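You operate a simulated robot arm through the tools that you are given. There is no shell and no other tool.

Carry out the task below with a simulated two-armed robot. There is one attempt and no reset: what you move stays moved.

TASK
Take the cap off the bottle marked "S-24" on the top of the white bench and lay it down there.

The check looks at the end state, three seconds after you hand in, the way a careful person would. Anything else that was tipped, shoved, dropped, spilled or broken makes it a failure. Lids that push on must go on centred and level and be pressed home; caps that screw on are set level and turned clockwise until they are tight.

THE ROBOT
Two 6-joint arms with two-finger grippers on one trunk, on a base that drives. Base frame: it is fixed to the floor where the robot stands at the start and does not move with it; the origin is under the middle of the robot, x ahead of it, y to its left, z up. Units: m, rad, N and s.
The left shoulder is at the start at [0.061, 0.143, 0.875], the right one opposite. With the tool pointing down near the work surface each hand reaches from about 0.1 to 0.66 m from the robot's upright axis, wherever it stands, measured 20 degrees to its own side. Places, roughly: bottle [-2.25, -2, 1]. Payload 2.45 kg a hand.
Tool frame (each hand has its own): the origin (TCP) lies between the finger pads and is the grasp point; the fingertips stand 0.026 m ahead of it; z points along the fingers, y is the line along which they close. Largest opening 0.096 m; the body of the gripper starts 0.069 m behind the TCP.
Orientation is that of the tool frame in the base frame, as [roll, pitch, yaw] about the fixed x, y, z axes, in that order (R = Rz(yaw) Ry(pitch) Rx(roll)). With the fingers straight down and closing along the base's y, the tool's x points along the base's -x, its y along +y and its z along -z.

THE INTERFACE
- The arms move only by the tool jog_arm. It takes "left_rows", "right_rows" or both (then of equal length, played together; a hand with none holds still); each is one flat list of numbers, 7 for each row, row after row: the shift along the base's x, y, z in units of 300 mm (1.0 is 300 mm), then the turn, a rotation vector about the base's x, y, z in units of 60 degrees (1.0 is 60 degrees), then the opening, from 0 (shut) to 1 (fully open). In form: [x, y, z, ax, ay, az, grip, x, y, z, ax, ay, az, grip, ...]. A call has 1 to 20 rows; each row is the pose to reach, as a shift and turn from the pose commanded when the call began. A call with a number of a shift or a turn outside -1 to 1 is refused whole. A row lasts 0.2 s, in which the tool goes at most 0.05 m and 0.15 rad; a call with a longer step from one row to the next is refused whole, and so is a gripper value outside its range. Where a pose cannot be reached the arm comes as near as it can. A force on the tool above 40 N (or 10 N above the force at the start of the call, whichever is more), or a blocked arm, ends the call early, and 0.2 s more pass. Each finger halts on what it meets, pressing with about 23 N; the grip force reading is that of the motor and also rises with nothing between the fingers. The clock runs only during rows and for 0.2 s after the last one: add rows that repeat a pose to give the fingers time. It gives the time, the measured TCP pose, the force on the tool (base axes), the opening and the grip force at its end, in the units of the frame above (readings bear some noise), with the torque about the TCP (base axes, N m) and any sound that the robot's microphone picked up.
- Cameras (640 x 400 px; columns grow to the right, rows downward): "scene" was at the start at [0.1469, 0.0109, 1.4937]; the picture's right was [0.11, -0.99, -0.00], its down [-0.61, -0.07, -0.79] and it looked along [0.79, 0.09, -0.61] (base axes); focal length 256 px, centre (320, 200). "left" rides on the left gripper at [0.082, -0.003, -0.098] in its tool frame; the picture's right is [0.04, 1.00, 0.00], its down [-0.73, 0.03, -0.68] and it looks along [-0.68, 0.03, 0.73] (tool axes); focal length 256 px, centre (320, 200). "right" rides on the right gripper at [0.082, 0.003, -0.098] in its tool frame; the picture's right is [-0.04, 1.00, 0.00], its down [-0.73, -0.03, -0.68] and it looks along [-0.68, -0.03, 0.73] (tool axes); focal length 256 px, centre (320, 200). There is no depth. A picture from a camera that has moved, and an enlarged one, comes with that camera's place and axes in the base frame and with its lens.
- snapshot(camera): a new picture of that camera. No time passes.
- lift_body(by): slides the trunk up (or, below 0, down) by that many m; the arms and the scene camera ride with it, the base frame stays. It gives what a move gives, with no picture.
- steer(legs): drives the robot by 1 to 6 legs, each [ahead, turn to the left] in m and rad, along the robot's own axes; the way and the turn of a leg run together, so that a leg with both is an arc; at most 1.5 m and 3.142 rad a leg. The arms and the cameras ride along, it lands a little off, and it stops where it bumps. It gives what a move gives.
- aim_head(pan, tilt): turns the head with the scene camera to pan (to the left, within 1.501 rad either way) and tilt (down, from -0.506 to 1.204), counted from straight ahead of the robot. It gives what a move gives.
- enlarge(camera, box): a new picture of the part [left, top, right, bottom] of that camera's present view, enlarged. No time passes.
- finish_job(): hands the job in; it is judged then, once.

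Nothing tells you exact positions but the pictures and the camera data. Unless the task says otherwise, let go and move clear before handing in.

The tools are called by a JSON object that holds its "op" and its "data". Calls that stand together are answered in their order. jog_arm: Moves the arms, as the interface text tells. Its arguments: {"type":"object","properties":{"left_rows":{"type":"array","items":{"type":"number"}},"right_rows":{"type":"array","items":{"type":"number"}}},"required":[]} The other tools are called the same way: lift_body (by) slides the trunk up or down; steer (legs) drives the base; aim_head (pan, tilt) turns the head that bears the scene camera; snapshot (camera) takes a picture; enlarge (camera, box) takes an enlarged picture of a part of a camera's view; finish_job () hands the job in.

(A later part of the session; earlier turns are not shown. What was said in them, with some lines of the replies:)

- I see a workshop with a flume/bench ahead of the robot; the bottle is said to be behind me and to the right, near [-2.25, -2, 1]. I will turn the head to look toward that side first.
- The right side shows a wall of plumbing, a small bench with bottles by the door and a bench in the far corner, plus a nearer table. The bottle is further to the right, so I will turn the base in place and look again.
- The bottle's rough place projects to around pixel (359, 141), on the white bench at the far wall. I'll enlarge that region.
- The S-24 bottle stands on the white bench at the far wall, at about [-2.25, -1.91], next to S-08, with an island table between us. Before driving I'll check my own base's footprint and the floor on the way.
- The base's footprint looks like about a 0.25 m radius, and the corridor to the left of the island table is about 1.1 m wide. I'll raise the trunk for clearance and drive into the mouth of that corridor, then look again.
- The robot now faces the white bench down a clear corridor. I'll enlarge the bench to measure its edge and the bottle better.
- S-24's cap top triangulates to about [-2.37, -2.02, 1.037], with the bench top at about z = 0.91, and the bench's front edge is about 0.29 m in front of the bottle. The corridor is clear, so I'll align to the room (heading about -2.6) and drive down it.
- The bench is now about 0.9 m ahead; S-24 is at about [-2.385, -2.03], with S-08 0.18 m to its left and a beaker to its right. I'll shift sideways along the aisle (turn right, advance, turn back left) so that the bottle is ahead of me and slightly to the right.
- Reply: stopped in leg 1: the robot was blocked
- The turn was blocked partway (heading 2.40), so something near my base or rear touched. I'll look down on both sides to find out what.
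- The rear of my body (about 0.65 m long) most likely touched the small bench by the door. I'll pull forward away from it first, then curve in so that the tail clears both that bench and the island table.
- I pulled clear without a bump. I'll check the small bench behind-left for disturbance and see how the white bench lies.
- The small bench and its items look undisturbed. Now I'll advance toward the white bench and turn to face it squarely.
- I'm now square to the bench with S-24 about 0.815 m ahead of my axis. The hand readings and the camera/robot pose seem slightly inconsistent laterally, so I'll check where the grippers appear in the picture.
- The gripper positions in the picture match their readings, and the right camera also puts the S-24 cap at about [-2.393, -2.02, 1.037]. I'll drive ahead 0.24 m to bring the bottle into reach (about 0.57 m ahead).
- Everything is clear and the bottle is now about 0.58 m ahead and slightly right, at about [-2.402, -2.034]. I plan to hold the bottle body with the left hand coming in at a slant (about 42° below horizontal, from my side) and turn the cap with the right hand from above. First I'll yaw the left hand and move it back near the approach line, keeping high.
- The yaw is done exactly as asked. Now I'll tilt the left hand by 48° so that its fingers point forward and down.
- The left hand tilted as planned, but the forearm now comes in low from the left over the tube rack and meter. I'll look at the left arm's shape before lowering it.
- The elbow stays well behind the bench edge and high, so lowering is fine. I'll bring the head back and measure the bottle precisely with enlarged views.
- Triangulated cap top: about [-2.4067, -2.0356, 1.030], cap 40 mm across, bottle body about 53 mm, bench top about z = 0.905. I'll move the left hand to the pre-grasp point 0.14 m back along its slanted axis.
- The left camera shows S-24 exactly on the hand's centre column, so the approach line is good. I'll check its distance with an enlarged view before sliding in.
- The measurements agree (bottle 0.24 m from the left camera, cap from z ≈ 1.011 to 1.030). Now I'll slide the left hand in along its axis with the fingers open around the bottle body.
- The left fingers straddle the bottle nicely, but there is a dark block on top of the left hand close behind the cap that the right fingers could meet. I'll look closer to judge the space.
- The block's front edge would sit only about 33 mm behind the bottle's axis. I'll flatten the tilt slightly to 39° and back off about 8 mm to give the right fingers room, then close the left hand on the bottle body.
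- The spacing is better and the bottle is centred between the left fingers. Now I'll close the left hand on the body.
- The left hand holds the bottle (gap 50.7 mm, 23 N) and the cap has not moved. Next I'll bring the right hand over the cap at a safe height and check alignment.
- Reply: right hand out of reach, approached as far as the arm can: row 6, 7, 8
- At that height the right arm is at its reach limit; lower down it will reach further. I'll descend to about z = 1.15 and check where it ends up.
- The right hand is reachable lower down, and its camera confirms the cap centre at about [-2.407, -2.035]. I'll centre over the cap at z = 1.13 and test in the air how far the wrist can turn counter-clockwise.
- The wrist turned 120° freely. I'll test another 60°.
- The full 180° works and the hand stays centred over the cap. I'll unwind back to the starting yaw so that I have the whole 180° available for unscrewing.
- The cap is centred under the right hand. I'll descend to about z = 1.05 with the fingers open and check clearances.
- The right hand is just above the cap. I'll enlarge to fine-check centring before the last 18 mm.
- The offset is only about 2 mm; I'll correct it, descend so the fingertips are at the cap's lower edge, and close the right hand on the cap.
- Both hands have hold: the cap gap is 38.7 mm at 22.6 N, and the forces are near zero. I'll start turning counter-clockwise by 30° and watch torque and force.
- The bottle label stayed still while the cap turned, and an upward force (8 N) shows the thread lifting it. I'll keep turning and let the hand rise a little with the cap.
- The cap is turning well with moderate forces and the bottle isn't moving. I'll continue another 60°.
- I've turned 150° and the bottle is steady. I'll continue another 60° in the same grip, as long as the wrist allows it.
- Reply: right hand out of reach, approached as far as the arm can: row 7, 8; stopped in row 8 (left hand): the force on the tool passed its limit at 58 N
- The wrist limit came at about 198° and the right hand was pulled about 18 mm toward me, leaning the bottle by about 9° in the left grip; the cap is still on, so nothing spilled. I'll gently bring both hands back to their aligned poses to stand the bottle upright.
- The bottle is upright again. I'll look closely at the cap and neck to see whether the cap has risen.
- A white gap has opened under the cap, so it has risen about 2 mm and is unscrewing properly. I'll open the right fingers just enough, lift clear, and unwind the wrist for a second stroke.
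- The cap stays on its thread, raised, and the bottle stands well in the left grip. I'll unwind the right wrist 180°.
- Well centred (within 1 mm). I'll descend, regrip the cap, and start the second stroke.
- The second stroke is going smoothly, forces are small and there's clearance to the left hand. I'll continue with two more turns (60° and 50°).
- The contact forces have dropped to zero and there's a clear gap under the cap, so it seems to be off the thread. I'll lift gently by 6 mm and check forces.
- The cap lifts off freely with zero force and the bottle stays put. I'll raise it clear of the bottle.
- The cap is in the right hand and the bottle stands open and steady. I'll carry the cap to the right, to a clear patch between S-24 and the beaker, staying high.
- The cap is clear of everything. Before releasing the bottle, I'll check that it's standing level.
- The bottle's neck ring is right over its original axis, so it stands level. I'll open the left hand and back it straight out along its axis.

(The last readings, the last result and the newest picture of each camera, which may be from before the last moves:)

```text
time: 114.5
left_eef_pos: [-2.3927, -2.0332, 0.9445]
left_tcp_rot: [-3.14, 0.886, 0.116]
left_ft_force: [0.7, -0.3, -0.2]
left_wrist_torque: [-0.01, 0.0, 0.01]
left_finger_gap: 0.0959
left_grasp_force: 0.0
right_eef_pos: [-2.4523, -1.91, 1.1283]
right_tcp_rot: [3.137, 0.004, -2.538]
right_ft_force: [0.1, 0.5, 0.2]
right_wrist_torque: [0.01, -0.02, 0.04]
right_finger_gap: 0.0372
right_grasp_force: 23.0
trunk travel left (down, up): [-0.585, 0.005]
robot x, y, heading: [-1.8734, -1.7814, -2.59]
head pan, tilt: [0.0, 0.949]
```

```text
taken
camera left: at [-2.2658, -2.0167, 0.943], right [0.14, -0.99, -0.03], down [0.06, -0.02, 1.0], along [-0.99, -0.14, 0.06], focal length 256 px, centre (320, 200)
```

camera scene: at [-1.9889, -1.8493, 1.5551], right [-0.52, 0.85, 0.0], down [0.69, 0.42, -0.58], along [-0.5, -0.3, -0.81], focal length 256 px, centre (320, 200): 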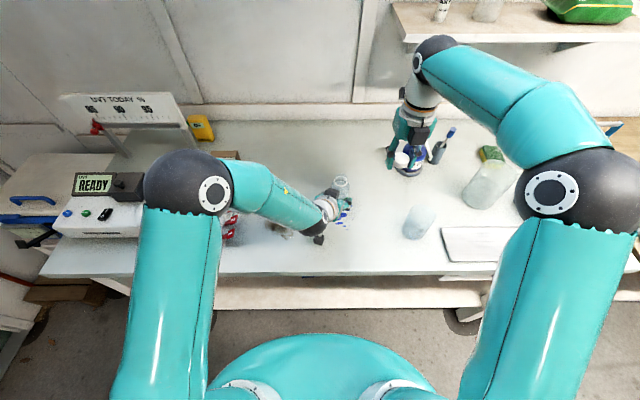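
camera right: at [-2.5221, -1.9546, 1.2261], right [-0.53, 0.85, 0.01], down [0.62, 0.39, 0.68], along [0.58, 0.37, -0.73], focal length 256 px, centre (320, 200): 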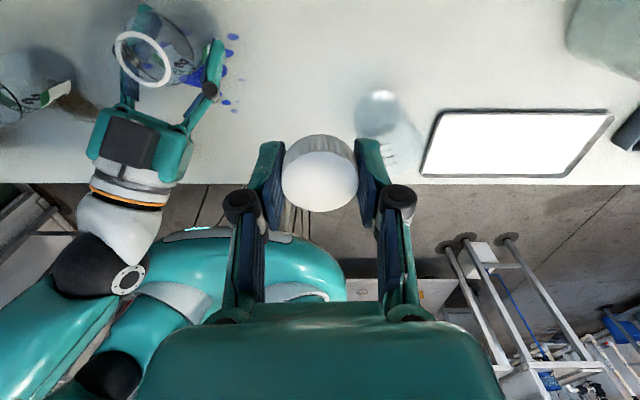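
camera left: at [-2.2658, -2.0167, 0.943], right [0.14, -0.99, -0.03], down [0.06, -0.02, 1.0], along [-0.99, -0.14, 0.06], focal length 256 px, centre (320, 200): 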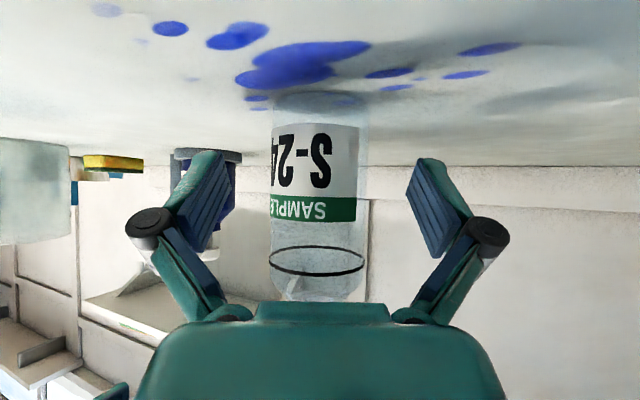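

S-24 stands by itself. I'll retract the left hand back and up along its approach line.

{"op": "jog_arm", "data": {"left_rows": [0.043, 0.005, 0.035, 0, 0, 0, 1, 0.091, 0.0104, 0.0747, 0, 0, 0, 1, 0.15, 0.0171, 0.123, 0, 0, 0, 1, 0.21, 0.024, 0.172, 0, 0, 0, 1, 0.27, 0.031, 0.222, 0, 0, 0, 1, 0.33, 0.038, 0.271, 0, 0, 0, 1, 0.385, 0.044, 0.316, 0, 0, 0, 1, 0.385, 0.044, 0.4, 0, 0, 0, 1, 0.385, 0.044, 0.5, 0, 0, 0, 1, 0.385, 0.044, 0.55, 0, 0, 0, 1]}}

{"op": "snapshot", "data": {"camera": "scene"}}

{"op": "snapshot", "data": {"camera": "left"}}

```text
time: 116.8
left_eef_pos: [-2.2771, -2.0227, 1.1091]
left_tcp_rot: [-3.14, 0.884, 0.116]
left_ft_force: [0.7, -0.3, -0.6]
left_wrist_torque: [0.0, -0.01, 0.0]
left_finger_gap: 0.0963
left_grasp_force: 0.2
right_eef_pos: [-2.4525, -1.9101, 1.1274]
right_tcp_rot: [3.136, 0.006, -2.539]
right_ft_force: [-0.4, -0.2, -1.4]
right_wrist_torque: [0.02, 0.01, 0.0]
right_finger_gap: 0.037
right_grasp_force: 22.8
trunk travel left (down, up): [-0.585, 0.005]
robot x, y, heading: [-1.8758, -1.7823, -2.591]
head pan, tilt: [0.0, 0.949]
```

```text
taken
camera scene: at [-1.9888, -1.8489, 1.5551], right [-0.52, 0.85, 0.0], down [0.69, 0.42, -0.58], along [-0.5, -0.3, -0.81], focal length 256 px, centre (320, 200)
```

scene: 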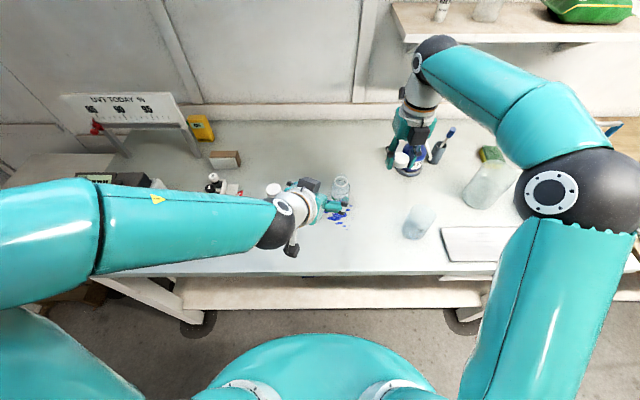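

```text
taken
camera left: at [-2.1497, -2.0054, 1.108], right [0.14, -0.99, -0.03], down [0.06, -0.02, 1.0], along [-0.99, -0.14, 0.06], focal length 256 px, centre (320, 200)
```

left: 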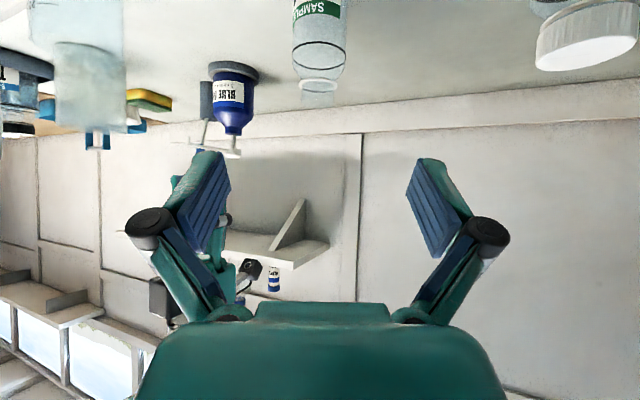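

The left hand is clear. I'll shift the cap slightly to stay well away from the beaker and the dye bottle, then lower it toward the bench.

{"op": "jog_arm", "data": {"right_rows": [-0.034, -0.042, 0, 0, 0, 0, 0.3, -0.067, -0.0837, 0, 0, 0, 0, 0.3, -0.067, -0.0837, -0.1, 0, 0, 0, 0.3, -0.067, -0.0837, -0.2, 0, 0, 0, 0.3, -0.067, -0.0837, -0.3, 0, 0, 0, 0.3, -0.067, -0.0837, -0.4, 0, 0, 0, 0.3, -0.067, -0.0837, -0.5, 0, 0, 0, 0.3, -0.067, -0.0837, -0.58, 0, 0, 0, 0.3, -0.067, -0.0837, -0.58, 0, 0, 0, 0.3]}}

{"op": "snapshot", "data": {"camera": "right"}}

{"op": "snapshot", "data": {"camera": "scene"}}

{"op": "snapshot", "data": {"camera": "left"}}

```text
time: 118.8
left_eef_pos: [-2.2766, -2.0239, 1.1083]
left_tcp_rot: [-3.14, 0.888, 0.115]
left_ft_force: [0.0, 0.4, -0.3]
left_wrist_torque: [0.01, 0.03, -0.01]
left_finger_gap: 0.096
left_grasp_force: 0.1
right_eef_pos: [-2.4704, -1.9345, 0.9548]
right_tcp_rot: [3.136, 0.007, -2.537]
right_ft_force: [-0.9, 0.6, -0.8]
right_wrist_torque: [-0.02, 0.05, 0.01]
right_finger_gap: 0.0369
right_grasp_force: 23.2
trunk travel left (down, up): [-0.585, 0.005]
robot x, y, heading: [-1.8758, -1.7814, -2.594]
head pan, tilt: [0.0, 0.949]
```

```text
taken
camera right: at [-2.5398, -1.9784, 1.0531], right [-0.53, 0.85, 0.01], down [0.62, 0.39, 0.68], along [0.57, 0.37, -0.73], focal length 256 px, centre (320, 200)
```

right: 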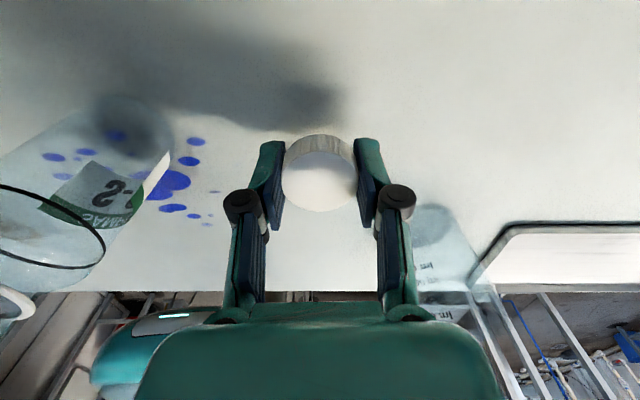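

```text
taken
camera scene: at [-1.9886, -1.8487, 1.5551], right [-0.52, 0.85, 0.0], down [0.69, 0.42, -0.58], along [-0.5, -0.3, -0.81], focal length 256 px, centre (320, 200)
```

scene: 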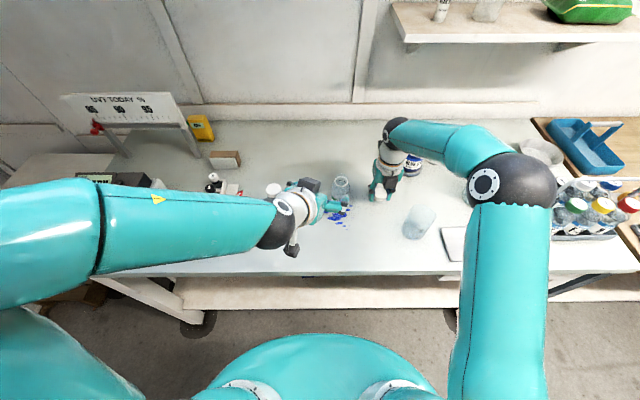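

```text
taken
camera left: at [-2.1496, -2.0053, 1.1079], right [0.14, -0.99, -0.03], down [0.07, -0.02, 1.0], along [-0.99, -0.14, 0.06], focal length 256 px, centre (320, 200)
```

left: 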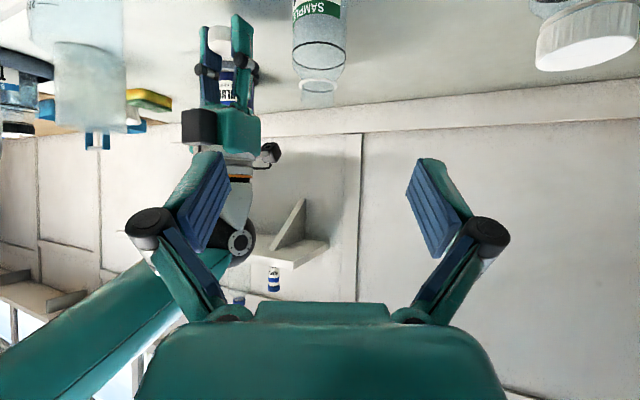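

The cap is about 25 mm above the bench at a clear spot. I'll lower slowly to just above contact.

{"op": "jog_arm", "data": {"right_rows": [0, 0, -0.0167, 0, 0, 0, 0.3, 0, 0, -0.0333, 0, 0, 0, 0.3, 0, 0, -0.05, 0, 0, 0, 0.3, 0, 0, -0.0633, 0, 0, 0, 0.3, 0, 0, -0.0633, 0, 0, 0, 0.3]}}

{"op": "snapshot", "data": {"camera": "right"}}

{"op": "enlarge", "data": {"camera": "left", "box": [170, 0, 290, 120]}}

{"op": "enlarge", "data": {"camera": "scene", "box": [340, 140, 430, 220]}}

```text
time: 120.0
left_eef_pos: [-2.2761, -2.0226, 1.1087]
left_tcp_rot: [-3.14, 0.889, 0.115]
left_ft_force: [-0.5, -0.1, 0.3]
left_wrist_torque: [-0.02, -0.02, 0.0]
left_finger_gap: 0.0959
left_grasp_force: 0.0
right_eef_pos: [-2.4708, -1.9329, 0.9344]
right_tcp_rot: [3.136, 0.006, -2.538]
right_ft_force: [0.7, 0.5, -0.2]
right_wrist_torque: [0.0, 0.03, -0.01]
right_finger_gap: 0.0369
right_grasp_force: 22.6
trunk travel left (down, up): [-0.585, 0.005]
robot x, y, heading: [-1.8749, -1.7761, -2.593]
head pan, tilt: [0.0, 0.949]
```

```text
taken
camera right: at [-2.5416, -1.9785, 1.033], right [-0.53, 0.85, 0.01], down [0.62, 0.39, 0.68], along [0.58, 0.37, -0.73], focal length 256 px, centre (320, 200)
```

right: 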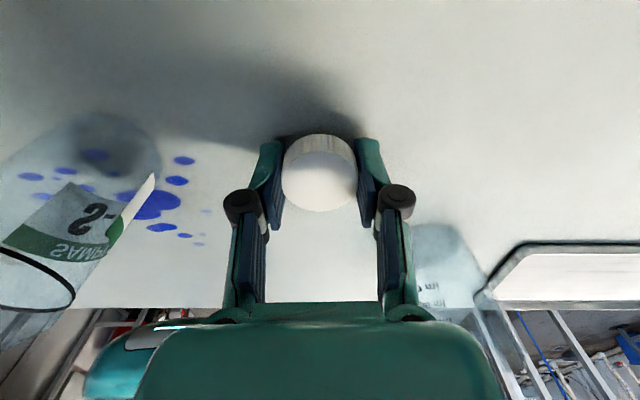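

```text
3.33 times, centred on (230, 60) of left
camera zoom: at [-2.1498, -2.0054, 1.1078], right [0.14, -0.99, -0.03], down [0.06, -0.02, 1.0], along [-0.99, -0.14, 0.06], focal length 853 px, centre (620, 667)
```

zoom: 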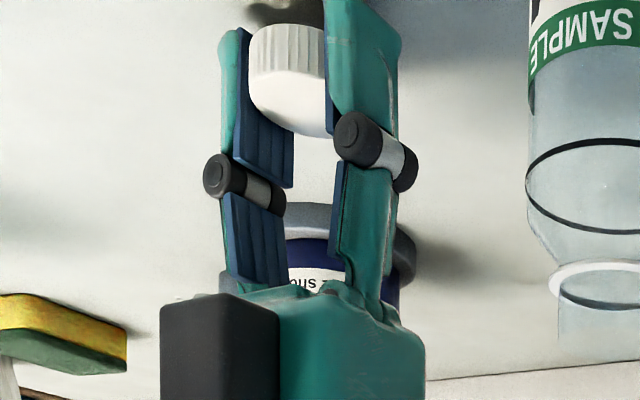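

```text
5.00 times, centred on (385, 180) of scene
camera zoom: at [-1.9888, -1.8488, 1.5551], right [-0.52, 0.85, 0.0], down [0.69, 0.42, -0.58], along [-0.5, -0.3, -0.81], focal length 1277 px, centre (-5, 300)
```

zoom: 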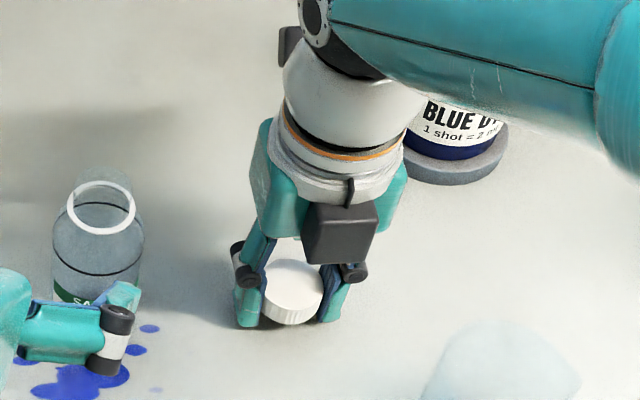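

The fingertips are about 3 mm above the bench. I'll lower in tiny steps and feel for contact.

{"op": "jog_arm", "data": {"right_rows": [0, 0, -0.0033, 0, 0, 0, 0.3, 0, 0, -0.0067, 0, 0, 0, 0.3, 0, 0, -0.0083, 0, 0, 0, 0.3, 0, 0, -0.0083, 0, 0, 0, 0.3]}}

```text
time: 121.0
left_eef_pos: [-2.2771, -2.0225, 1.1083]
left_tcp_rot: [-3.14, 0.887, 0.115]
left_ft_force: [0.5, -0.5, 0.3]
left_wrist_torque: [0.0, -0.01, 0.01]
left_finger_gap: 0.0959
left_grasp_force: 0.1
right_eef_pos: [-2.4702, -1.9345, 0.9314]
right_tcp_rot: [3.136, 0.005, -2.537]
right_ft_force: [-0.1, -1.1, 0.3]
right_wrist_torque: [-0.01, 0.0, -0.01]
right_finger_gap: 0.0365
right_grasp_force: 23.1
trunk travel left (down, up): [-0.585, 0.005]
robot x, y, heading: [-1.8716, -1.7801, -2.59]
head pan, tilt: [0.0, 0.949]
```

{"op": "jog_arm", "data": {"right_rows": [0, 0, -0.002, 0, 0, 0, 0.3, 0, 0, -0.004, 0, 0, 0, 0.3, 0, 0, -0.0055, 0, 0, 0, 0.3, 0, 0, -0.0067, 0, 0, 0, 0.3]}}

{"op": "enlarge", "data": {"camera": "left", "box": [190, 0, 270, 60]}}

{"op": "enlarge", "data": {"camera": "scene", "box": [360, 170, 410, 210]}}

```text
time: 122.0
left_eef_pos: [-2.2759, -2.0237, 1.1083]
left_tcp_rot: [-3.14, 0.886, 0.115]
left_ft_force: [-0.3, 0.9, -0.4]
left_wrist_torque: [0.01, -0.01, 0.0]
left_finger_gap: 0.0962
left_grasp_force: 0.0
right_eef_pos: [-2.4707, -1.9346, 0.9301]
right_tcp_rot: [3.135, 0.005, -2.537]
right_ft_force: [-0.2, 0.2, 0.0]
right_wrist_torque: [0.01, -0.02, -0.03]
right_finger_gap: 0.0364
right_grasp_force: 22.9
trunk travel left (down, up): [-0.585, 0.005]
robot x, y, heading: [-1.8758, -1.7812, -2.588]
head pan, tilt: [0.0, 0.949]
```

```text
6.67 times, centred on (230, 30) of left
camera zoom: at [-2.1498, -2.0053, 1.1078], right [0.14, -0.99, -0.03], down [0.06, -0.02, 1.0], along [-0.99, -0.14, 0.06], focal length 1707 px, centre (920, 1333)
```

zoom: 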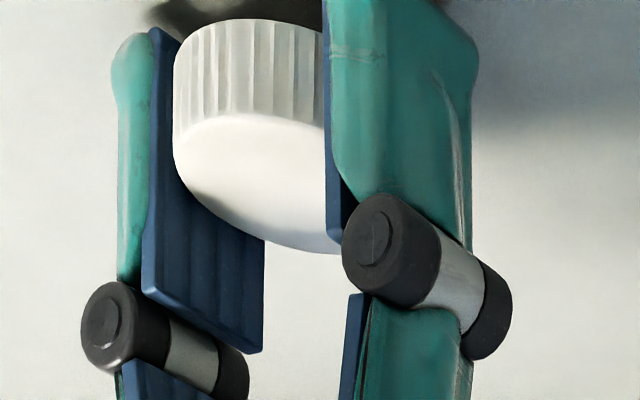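

```text
10.00 times, centred on (385, 190) of scene
camera zoom: at [-1.9888, -1.8488, 1.5551], right [-0.52, 0.85, 0.0], down [0.69, 0.42, -0.58], along [-0.5, -0.3, -0.81], focal length 2555 px, centre (-330, 300)
```

zoom: 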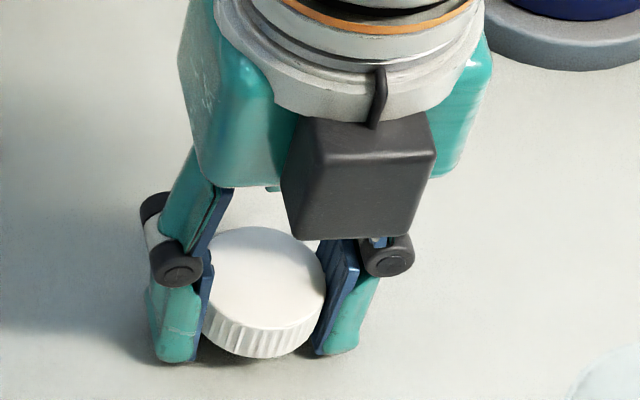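

There's still no contact force; the cap's rim is practically level with the fingertips. I'll go down a few more millimetres in 1 mm steps.

{"op": "jog_arm", "data": {"right_rows": [0, 0, -0.0033, 0, 0, 0, 0.3, 0, 0, -0.0067, 0, 0, 0, 0.3, 0, 0, -0.0067, 0, 0, 0, 0.3]}}

```text
time: 122.8
left_eef_pos: [-2.2771, -2.0223, 1.1097]
left_tcp_rot: [-3.14, 0.886, 0.115]
left_ft_force: [-0.4, 0.2, -1.1]
left_wrist_torque: [0.02, -0.03, -0.03]
left_finger_gap: 0.0961
left_grasp_force: 0.1
right_eef_pos: [-2.472, -1.9346, 0.9283]
right_tcp_rot: [3.138, 0.005, -2.537]
right_ft_force: [0.2, -0.7, 0.6]
right_wrist_torque: [-0.03, 0.01, -0.01]
right_finger_gap: 0.0367
right_grasp_force: 23.2
trunk travel left (down, up): [-0.585, 0.005]
robot x, y, heading: [-1.8769, -1.7822, -2.593]
head pan, tilt: [0.0, 0.949]
```

{"op": "jog_arm", "data": {"right_rows": [0, 0, -0.0033, 0, 0, 0, 0.3, 0, 0, -0.0067, 0, 0, 0, 0.3, 0, 0, -0.0067, 0, 0, 0, 0.3]}}

{"op": "enlarge", "data": {"camera": "scene", "box": [360, 170, 410, 210]}}

```text
time: 123.5
left_eef_pos: [-2.2756, -2.0227, 1.1091]
left_tcp_rot: [-3.14, 0.887, 0.115]
left_ft_force: [-0.5, 0.1, -0.2]
left_wrist_torque: [-0.04, 0.02, -0.02]
left_finger_gap: 0.0957
left_grasp_force: 0.1
right_eef_pos: [-2.4711, -1.9338, 0.9266]
right_tcp_rot: [3.137, 0.005, -2.537]
right_ft_force: [0.0, 0.2, -1.2]
right_wrist_torque: [-0.01, -0.01, 0.0]
right_finger_gap: 0.0363
right_grasp_force: 22.4
trunk travel left (down, up): [-0.585, 0.005]
robot x, y, heading: [-1.8766, -1.783, -2.591]
head pan, tilt: [0.0, 0.949]
```

```text
10.00 times, centred on (385, 190) of scene
camera zoom: at [-1.9888, -1.8488, 1.5551], right [-0.52, 0.85, 0.0], down [0.69, 0.42, -0.58], along [-0.5, -0.3, -0.81], focal length 2555 px, centre (-330, 300)
```

zoom: 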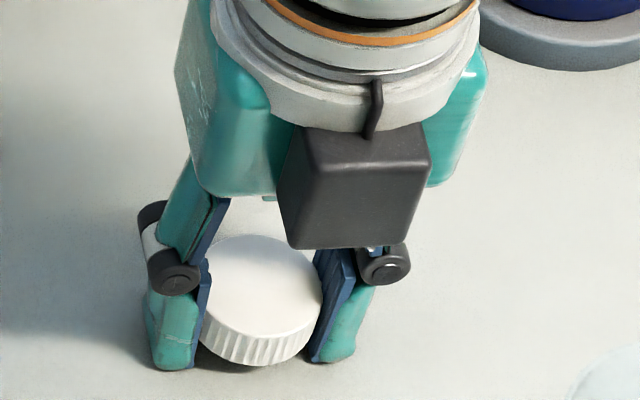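

Still free. I'll continue down in small steps until I feel the bench.

{"op": "jog_arm", "data": {"right_rows": [0, 0, -0.0033, 0, 0, 0, 0.3, 0, 0, -0.0067, 0, 0, 0, 0.3, 0, 0, -0.0083, 0, 0, 0, 0.3]}}

```text
time: 124.3
left_eef_pos: [-2.2754, -2.0223, 1.1089]
left_tcp_rot: [-3.138, 0.887, 0.116]
left_ft_force: [0.5, 0.5, -0.9]
left_wrist_torque: [-0.01, -0.01, 0.02]
left_finger_gap: 0.0962
left_grasp_force: 0.1
right_eef_pos: [-2.4722, -1.9334, 0.9253]
right_tcp_rot: [3.136, 0.001, -2.536]
right_ft_force: [0.1, -1.3, 10.7]
right_wrist_torque: [-0.21, -0.15, 0.02]
right_finger_gap: 0.0362
right_grasp_force: 23.2
trunk travel left (down, up): [-0.585, 0.005]
robot x, y, heading: [-1.8759, -1.7816, -2.593]
head pan, tilt: [0.0, 0.949]
```

Contact felt (about 11 N), so the tips/cap are on the bench. I'll ease off by 1 mm, open the fingers gently, and then rise.

{"op": "jog_arm", "data": {"right_rows": [0, 0, 0.003, 0, 0, 0, 0.3, 0, 0, 0.0035, 0, 0, 0, 0.36, 0, 0, 0.0035, 0, 0, 0, 0.42, 0, 0, 0.0035, 0, 0, 0, 0.48, 0, 0, 0.0035, 0, 0, 0, 0.54, 0, 0, 0.0035, 0, 0, 0, 0.58, 0, 0, 0.0035, 0, 0, 0, 0.58]}}

{"op": "snapshot", "data": {"camera": "right"}}

{"op": "enlarge", "data": {"camera": "scene", "box": [360, 170, 410, 210]}}

```text
time: 126.0
left_eef_pos: [-2.2767, -2.0226, 1.1081]
left_tcp_rot: [-3.14, 0.887, 0.116]
left_ft_force: [0.3, -0.9, -0.7]
left_wrist_torque: [0.01, 0.02, 0.01]
left_finger_gap: 0.0959
left_grasp_force: 0.2
right_eef_pos: [-2.4721, -1.9343, 0.9251]
right_tcp_rot: [3.137, 0.005, -2.536]
right_ft_force: [-0.5, -0.7, -1.0]
right_wrist_torque: [-0.01, 0.0, -0.01]
right_finger_gap: 0.0558
right_grasp_force: 0.0
trunk travel left (down, up): [-0.585, 0.005]
robot x, y, heading: [-1.877, -1.783, -2.588]
head pan, tilt: [0.0, 0.949]
```

```text
taken
camera right: at [-2.5413, -1.9781, 1.0233], right [-0.53, 0.85, 0.01], down [0.62, 0.39, 0.68], along [0.58, 0.37, -0.73], focal length 256 px, centre (320, 200)
```

right: 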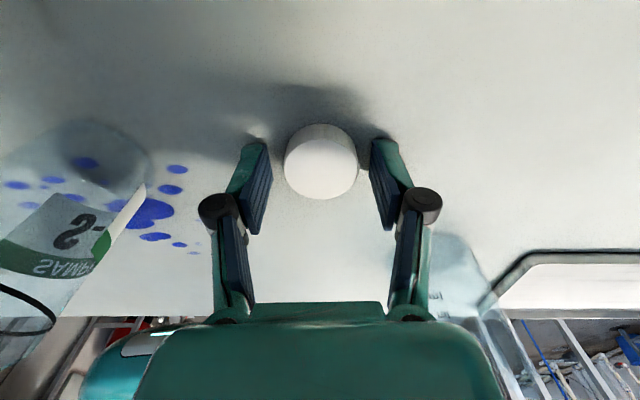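

```text
10.00 times, centred on (385, 190) of scene
camera zoom: at [-1.9888, -1.8489, 1.5551], right [-0.52, 0.85, 0.0], down [0.69, 0.42, -0.58], along [-0.5, -0.3, -0.81], focal length 2555 px, centre (-330, 300)
```

zoom: 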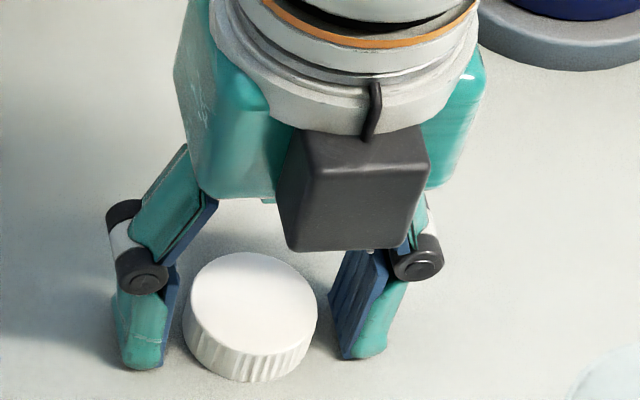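

The cap lies flat on the bench, free of the fingers. I'll lift the right hand straight up.

{"op": "jog_arm", "data": {"right_rows": [0, 0, 0.03, 0, 0, 0, 0.58, 0, 0, 0.1, 0, 0, 0, 0.58, 0, 0, 0.2, 0, 0, 0, 0.58, 0, 0, 0.3, 0, 0, 0, 0.58, 0, 0, 0.4, 0, 0, 0, 0.58, 0, 0, 0.5, 0, 0, 0, 0.58, 0, 0, 0.6, 0, 0, 0, 0.58, 0, 0, 0.68, 0, 0, 0, 0.58, 0, 0, 0.68, 0, 0, 0, 0.58]}}

{"op": "snapshot", "data": {"camera": "right"}}

{"op": "snapshot", "data": {"camera": "scene"}}

```text
time: 128.0
left_eef_pos: [-2.2773, -2.0228, 1.1085]
left_tcp_rot: [-3.14, 0.884, 0.116]
left_ft_force: [-0.3, -0.6, -0.7]
left_wrist_torque: [0.02, 0.01, 0.02]
left_finger_gap: 0.096
left_grasp_force: 0.2
right_eef_pos: [-2.4703, -1.9346, 1.1269]
right_tcp_rot: [3.136, 0.006, -2.537]
right_ft_force: [-0.8, 0.2, -0.6]
right_wrist_torque: [-0.04, 0.02, -0.01]
right_finger_gap: 0.0559
right_grasp_force: 0.1
trunk travel left (down, up): [-0.585, 0.005]
robot x, y, heading: [-1.8766, -1.7768, -2.593]
head pan, tilt: [0.0, 0.949]
```

```text
taken
camera right: at [-2.5404, -1.9786, 1.2261], right [-0.53, 0.85, 0.01], down [0.62, 0.39, 0.68], along [0.58, 0.37, -0.73], focal length 256 px, centre (320, 200)
```

right: 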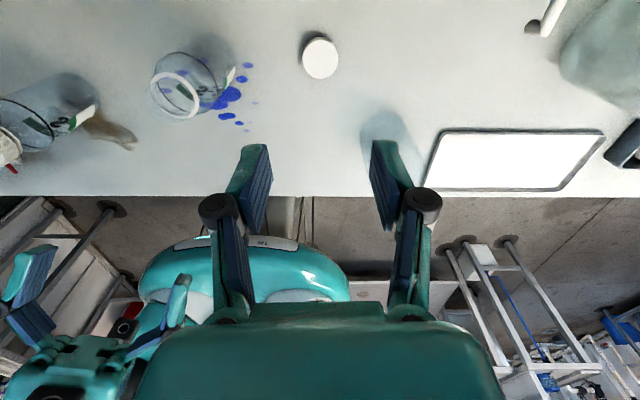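

```text
taken
camera scene: at [-1.989, -1.8489, 1.5551], right [-0.52, 0.85, 0.0], down [0.69, 0.42, -0.58], along [-0.5, -0.3, -0.81], focal length 256 px, centre (320, 200)
```

scene: 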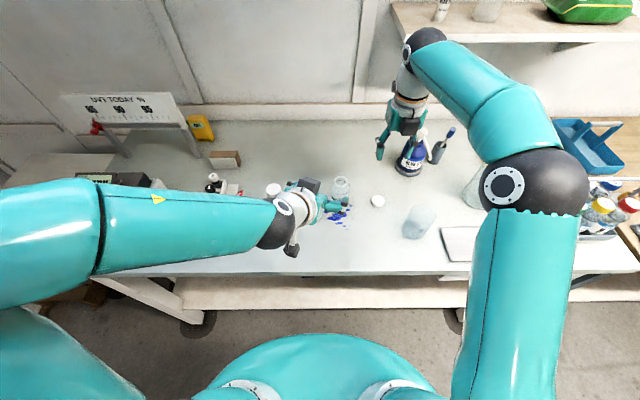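

The cap is lying on the bench beside the open, upright S-24. I'll move the left hand up and back clear, then inspect everything.

{"op": "jog_arm", "data": {"left_rows": [0.03, 0.005, 0.1, 0, 0, 0, 1, 0.06, 0.01, 0.2, 0, 0, 0, 1, 0.09, 0.015, 0.3, 0, 0, 0, 1, 0.12, 0.02, 0.36, 0, 0, 0, 1, 0.15, 0.025, 0.4, 0, 0, 0, 1, 0.15, 0.025, 0.4, 0, 0, 0, 1]}}

{"op": "snapshot", "data": {"camera": "scene"}}

{"op": "enlarge", "data": {"camera": "right", "box": [120, 0, 420, 140]}}

{"op": "enlarge", "data": {"camera": "scene", "box": [190, 130, 450, 260]}}

```text
time: 129.3
left_eef_pos: [-2.2335, -2.0144, 1.2285]
left_tcp_rot: [-3.141, 0.886, 0.116]
left_ft_force: [0.3, -0.4, 0.4]
left_wrist_torque: [0.03, 0.0, -0.01]
left_finger_gap: 0.0958
left_grasp_force: 0.0
right_eef_pos: [-2.4712, -1.9352, 1.1278]
right_tcp_rot: [3.137, 0.004, -2.538]
right_ft_force: [-0.6, 0.1, 0.9]
right_wrist_torque: [-0.05, 0.01, 0.0]
right_finger_gap: 0.0557
right_grasp_force: 0.0
trunk travel left (down, up): [-0.585, 0.005]
robot x, y, heading: [-1.8776, -1.783, -2.595]
head pan, tilt: [0.0, 0.949]
```

```text
taken
camera scene: at [-1.989, -1.8488, 1.5551], right [-0.52, 0.85, 0.0], down [0.69, 0.42, -0.58], along [-0.5, -0.3, -0.81], focal length 256 px, centre (320, 200)
```

scene: 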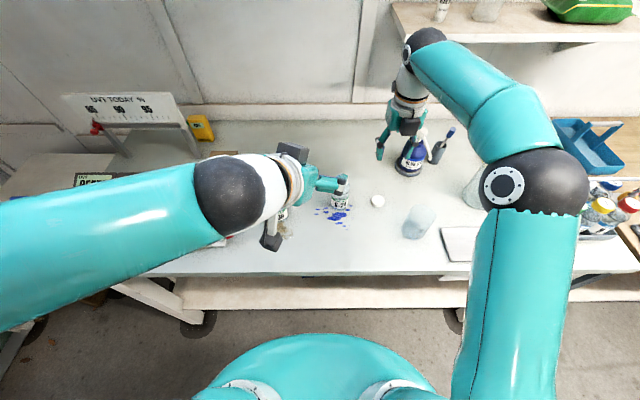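

```text
2.13 times, centred on (270, 70) of right
camera zoom: at [-2.5405, -1.9786, 1.2257], right [-0.53, 0.85, 0.01], down [0.62, 0.39, 0.68], along [0.58, 0.37, -0.73], focal length 546 px, centre (427, 477)
```

zoom: 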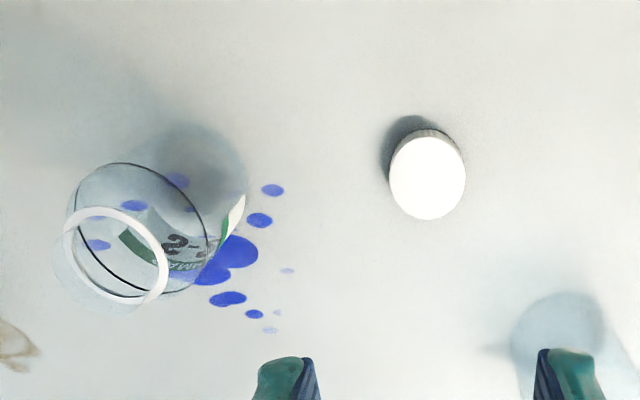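

```text
2.46 times, centred on (320, 195) of scene
camera zoom: at [-1.989, -1.8488, 1.5551], right [-0.52, 0.85, 0.0], down [0.69, 0.42, -0.58], along [-0.5, -0.3, -0.81], focal length 629 px, centre (320, 212)
```

zoom: 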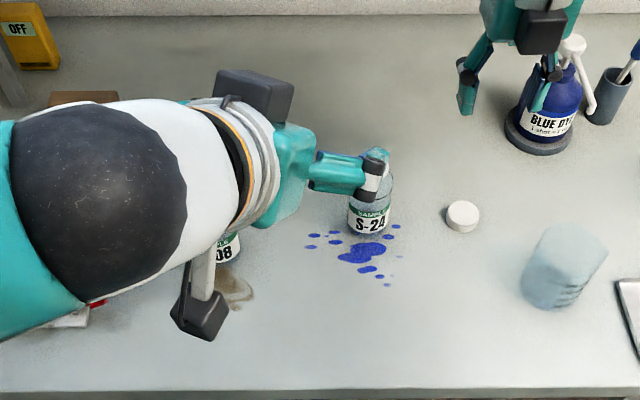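

The cap lies flat on the white bench, S-24 stands upright and open, its neighbours look undisturbed, and both hands are empty and clear. I'm handing in the job.

{"op": "finish_job", "data": {}}

```text
The job is handed in.
```

The cap is off bottle S-24 and lying flat on the white bench, about 12 cm to the bottle's right. S-24 is standing upright and open, and both hands are empty and clear. The result of the check has not come back.

Two things happened along the way:
- **Bump while driving:** the robot was blocked mid-turn in the aisle, most likely by its rear touching the small bench by the door. That bench looked undisturbed when I checked it afterwards.
- **Bottle lean:** during the first unscrewing stroke the right wrist reached its limit and leaned S-24 about 9° with the cap still on. I stood it upright before going on, and saw no spill.

In the final pictures I could see S-08, the beaker and the dye bottle, and they looked as before. The left arm mostly hid the tube rack, so I could not fully re-check that.
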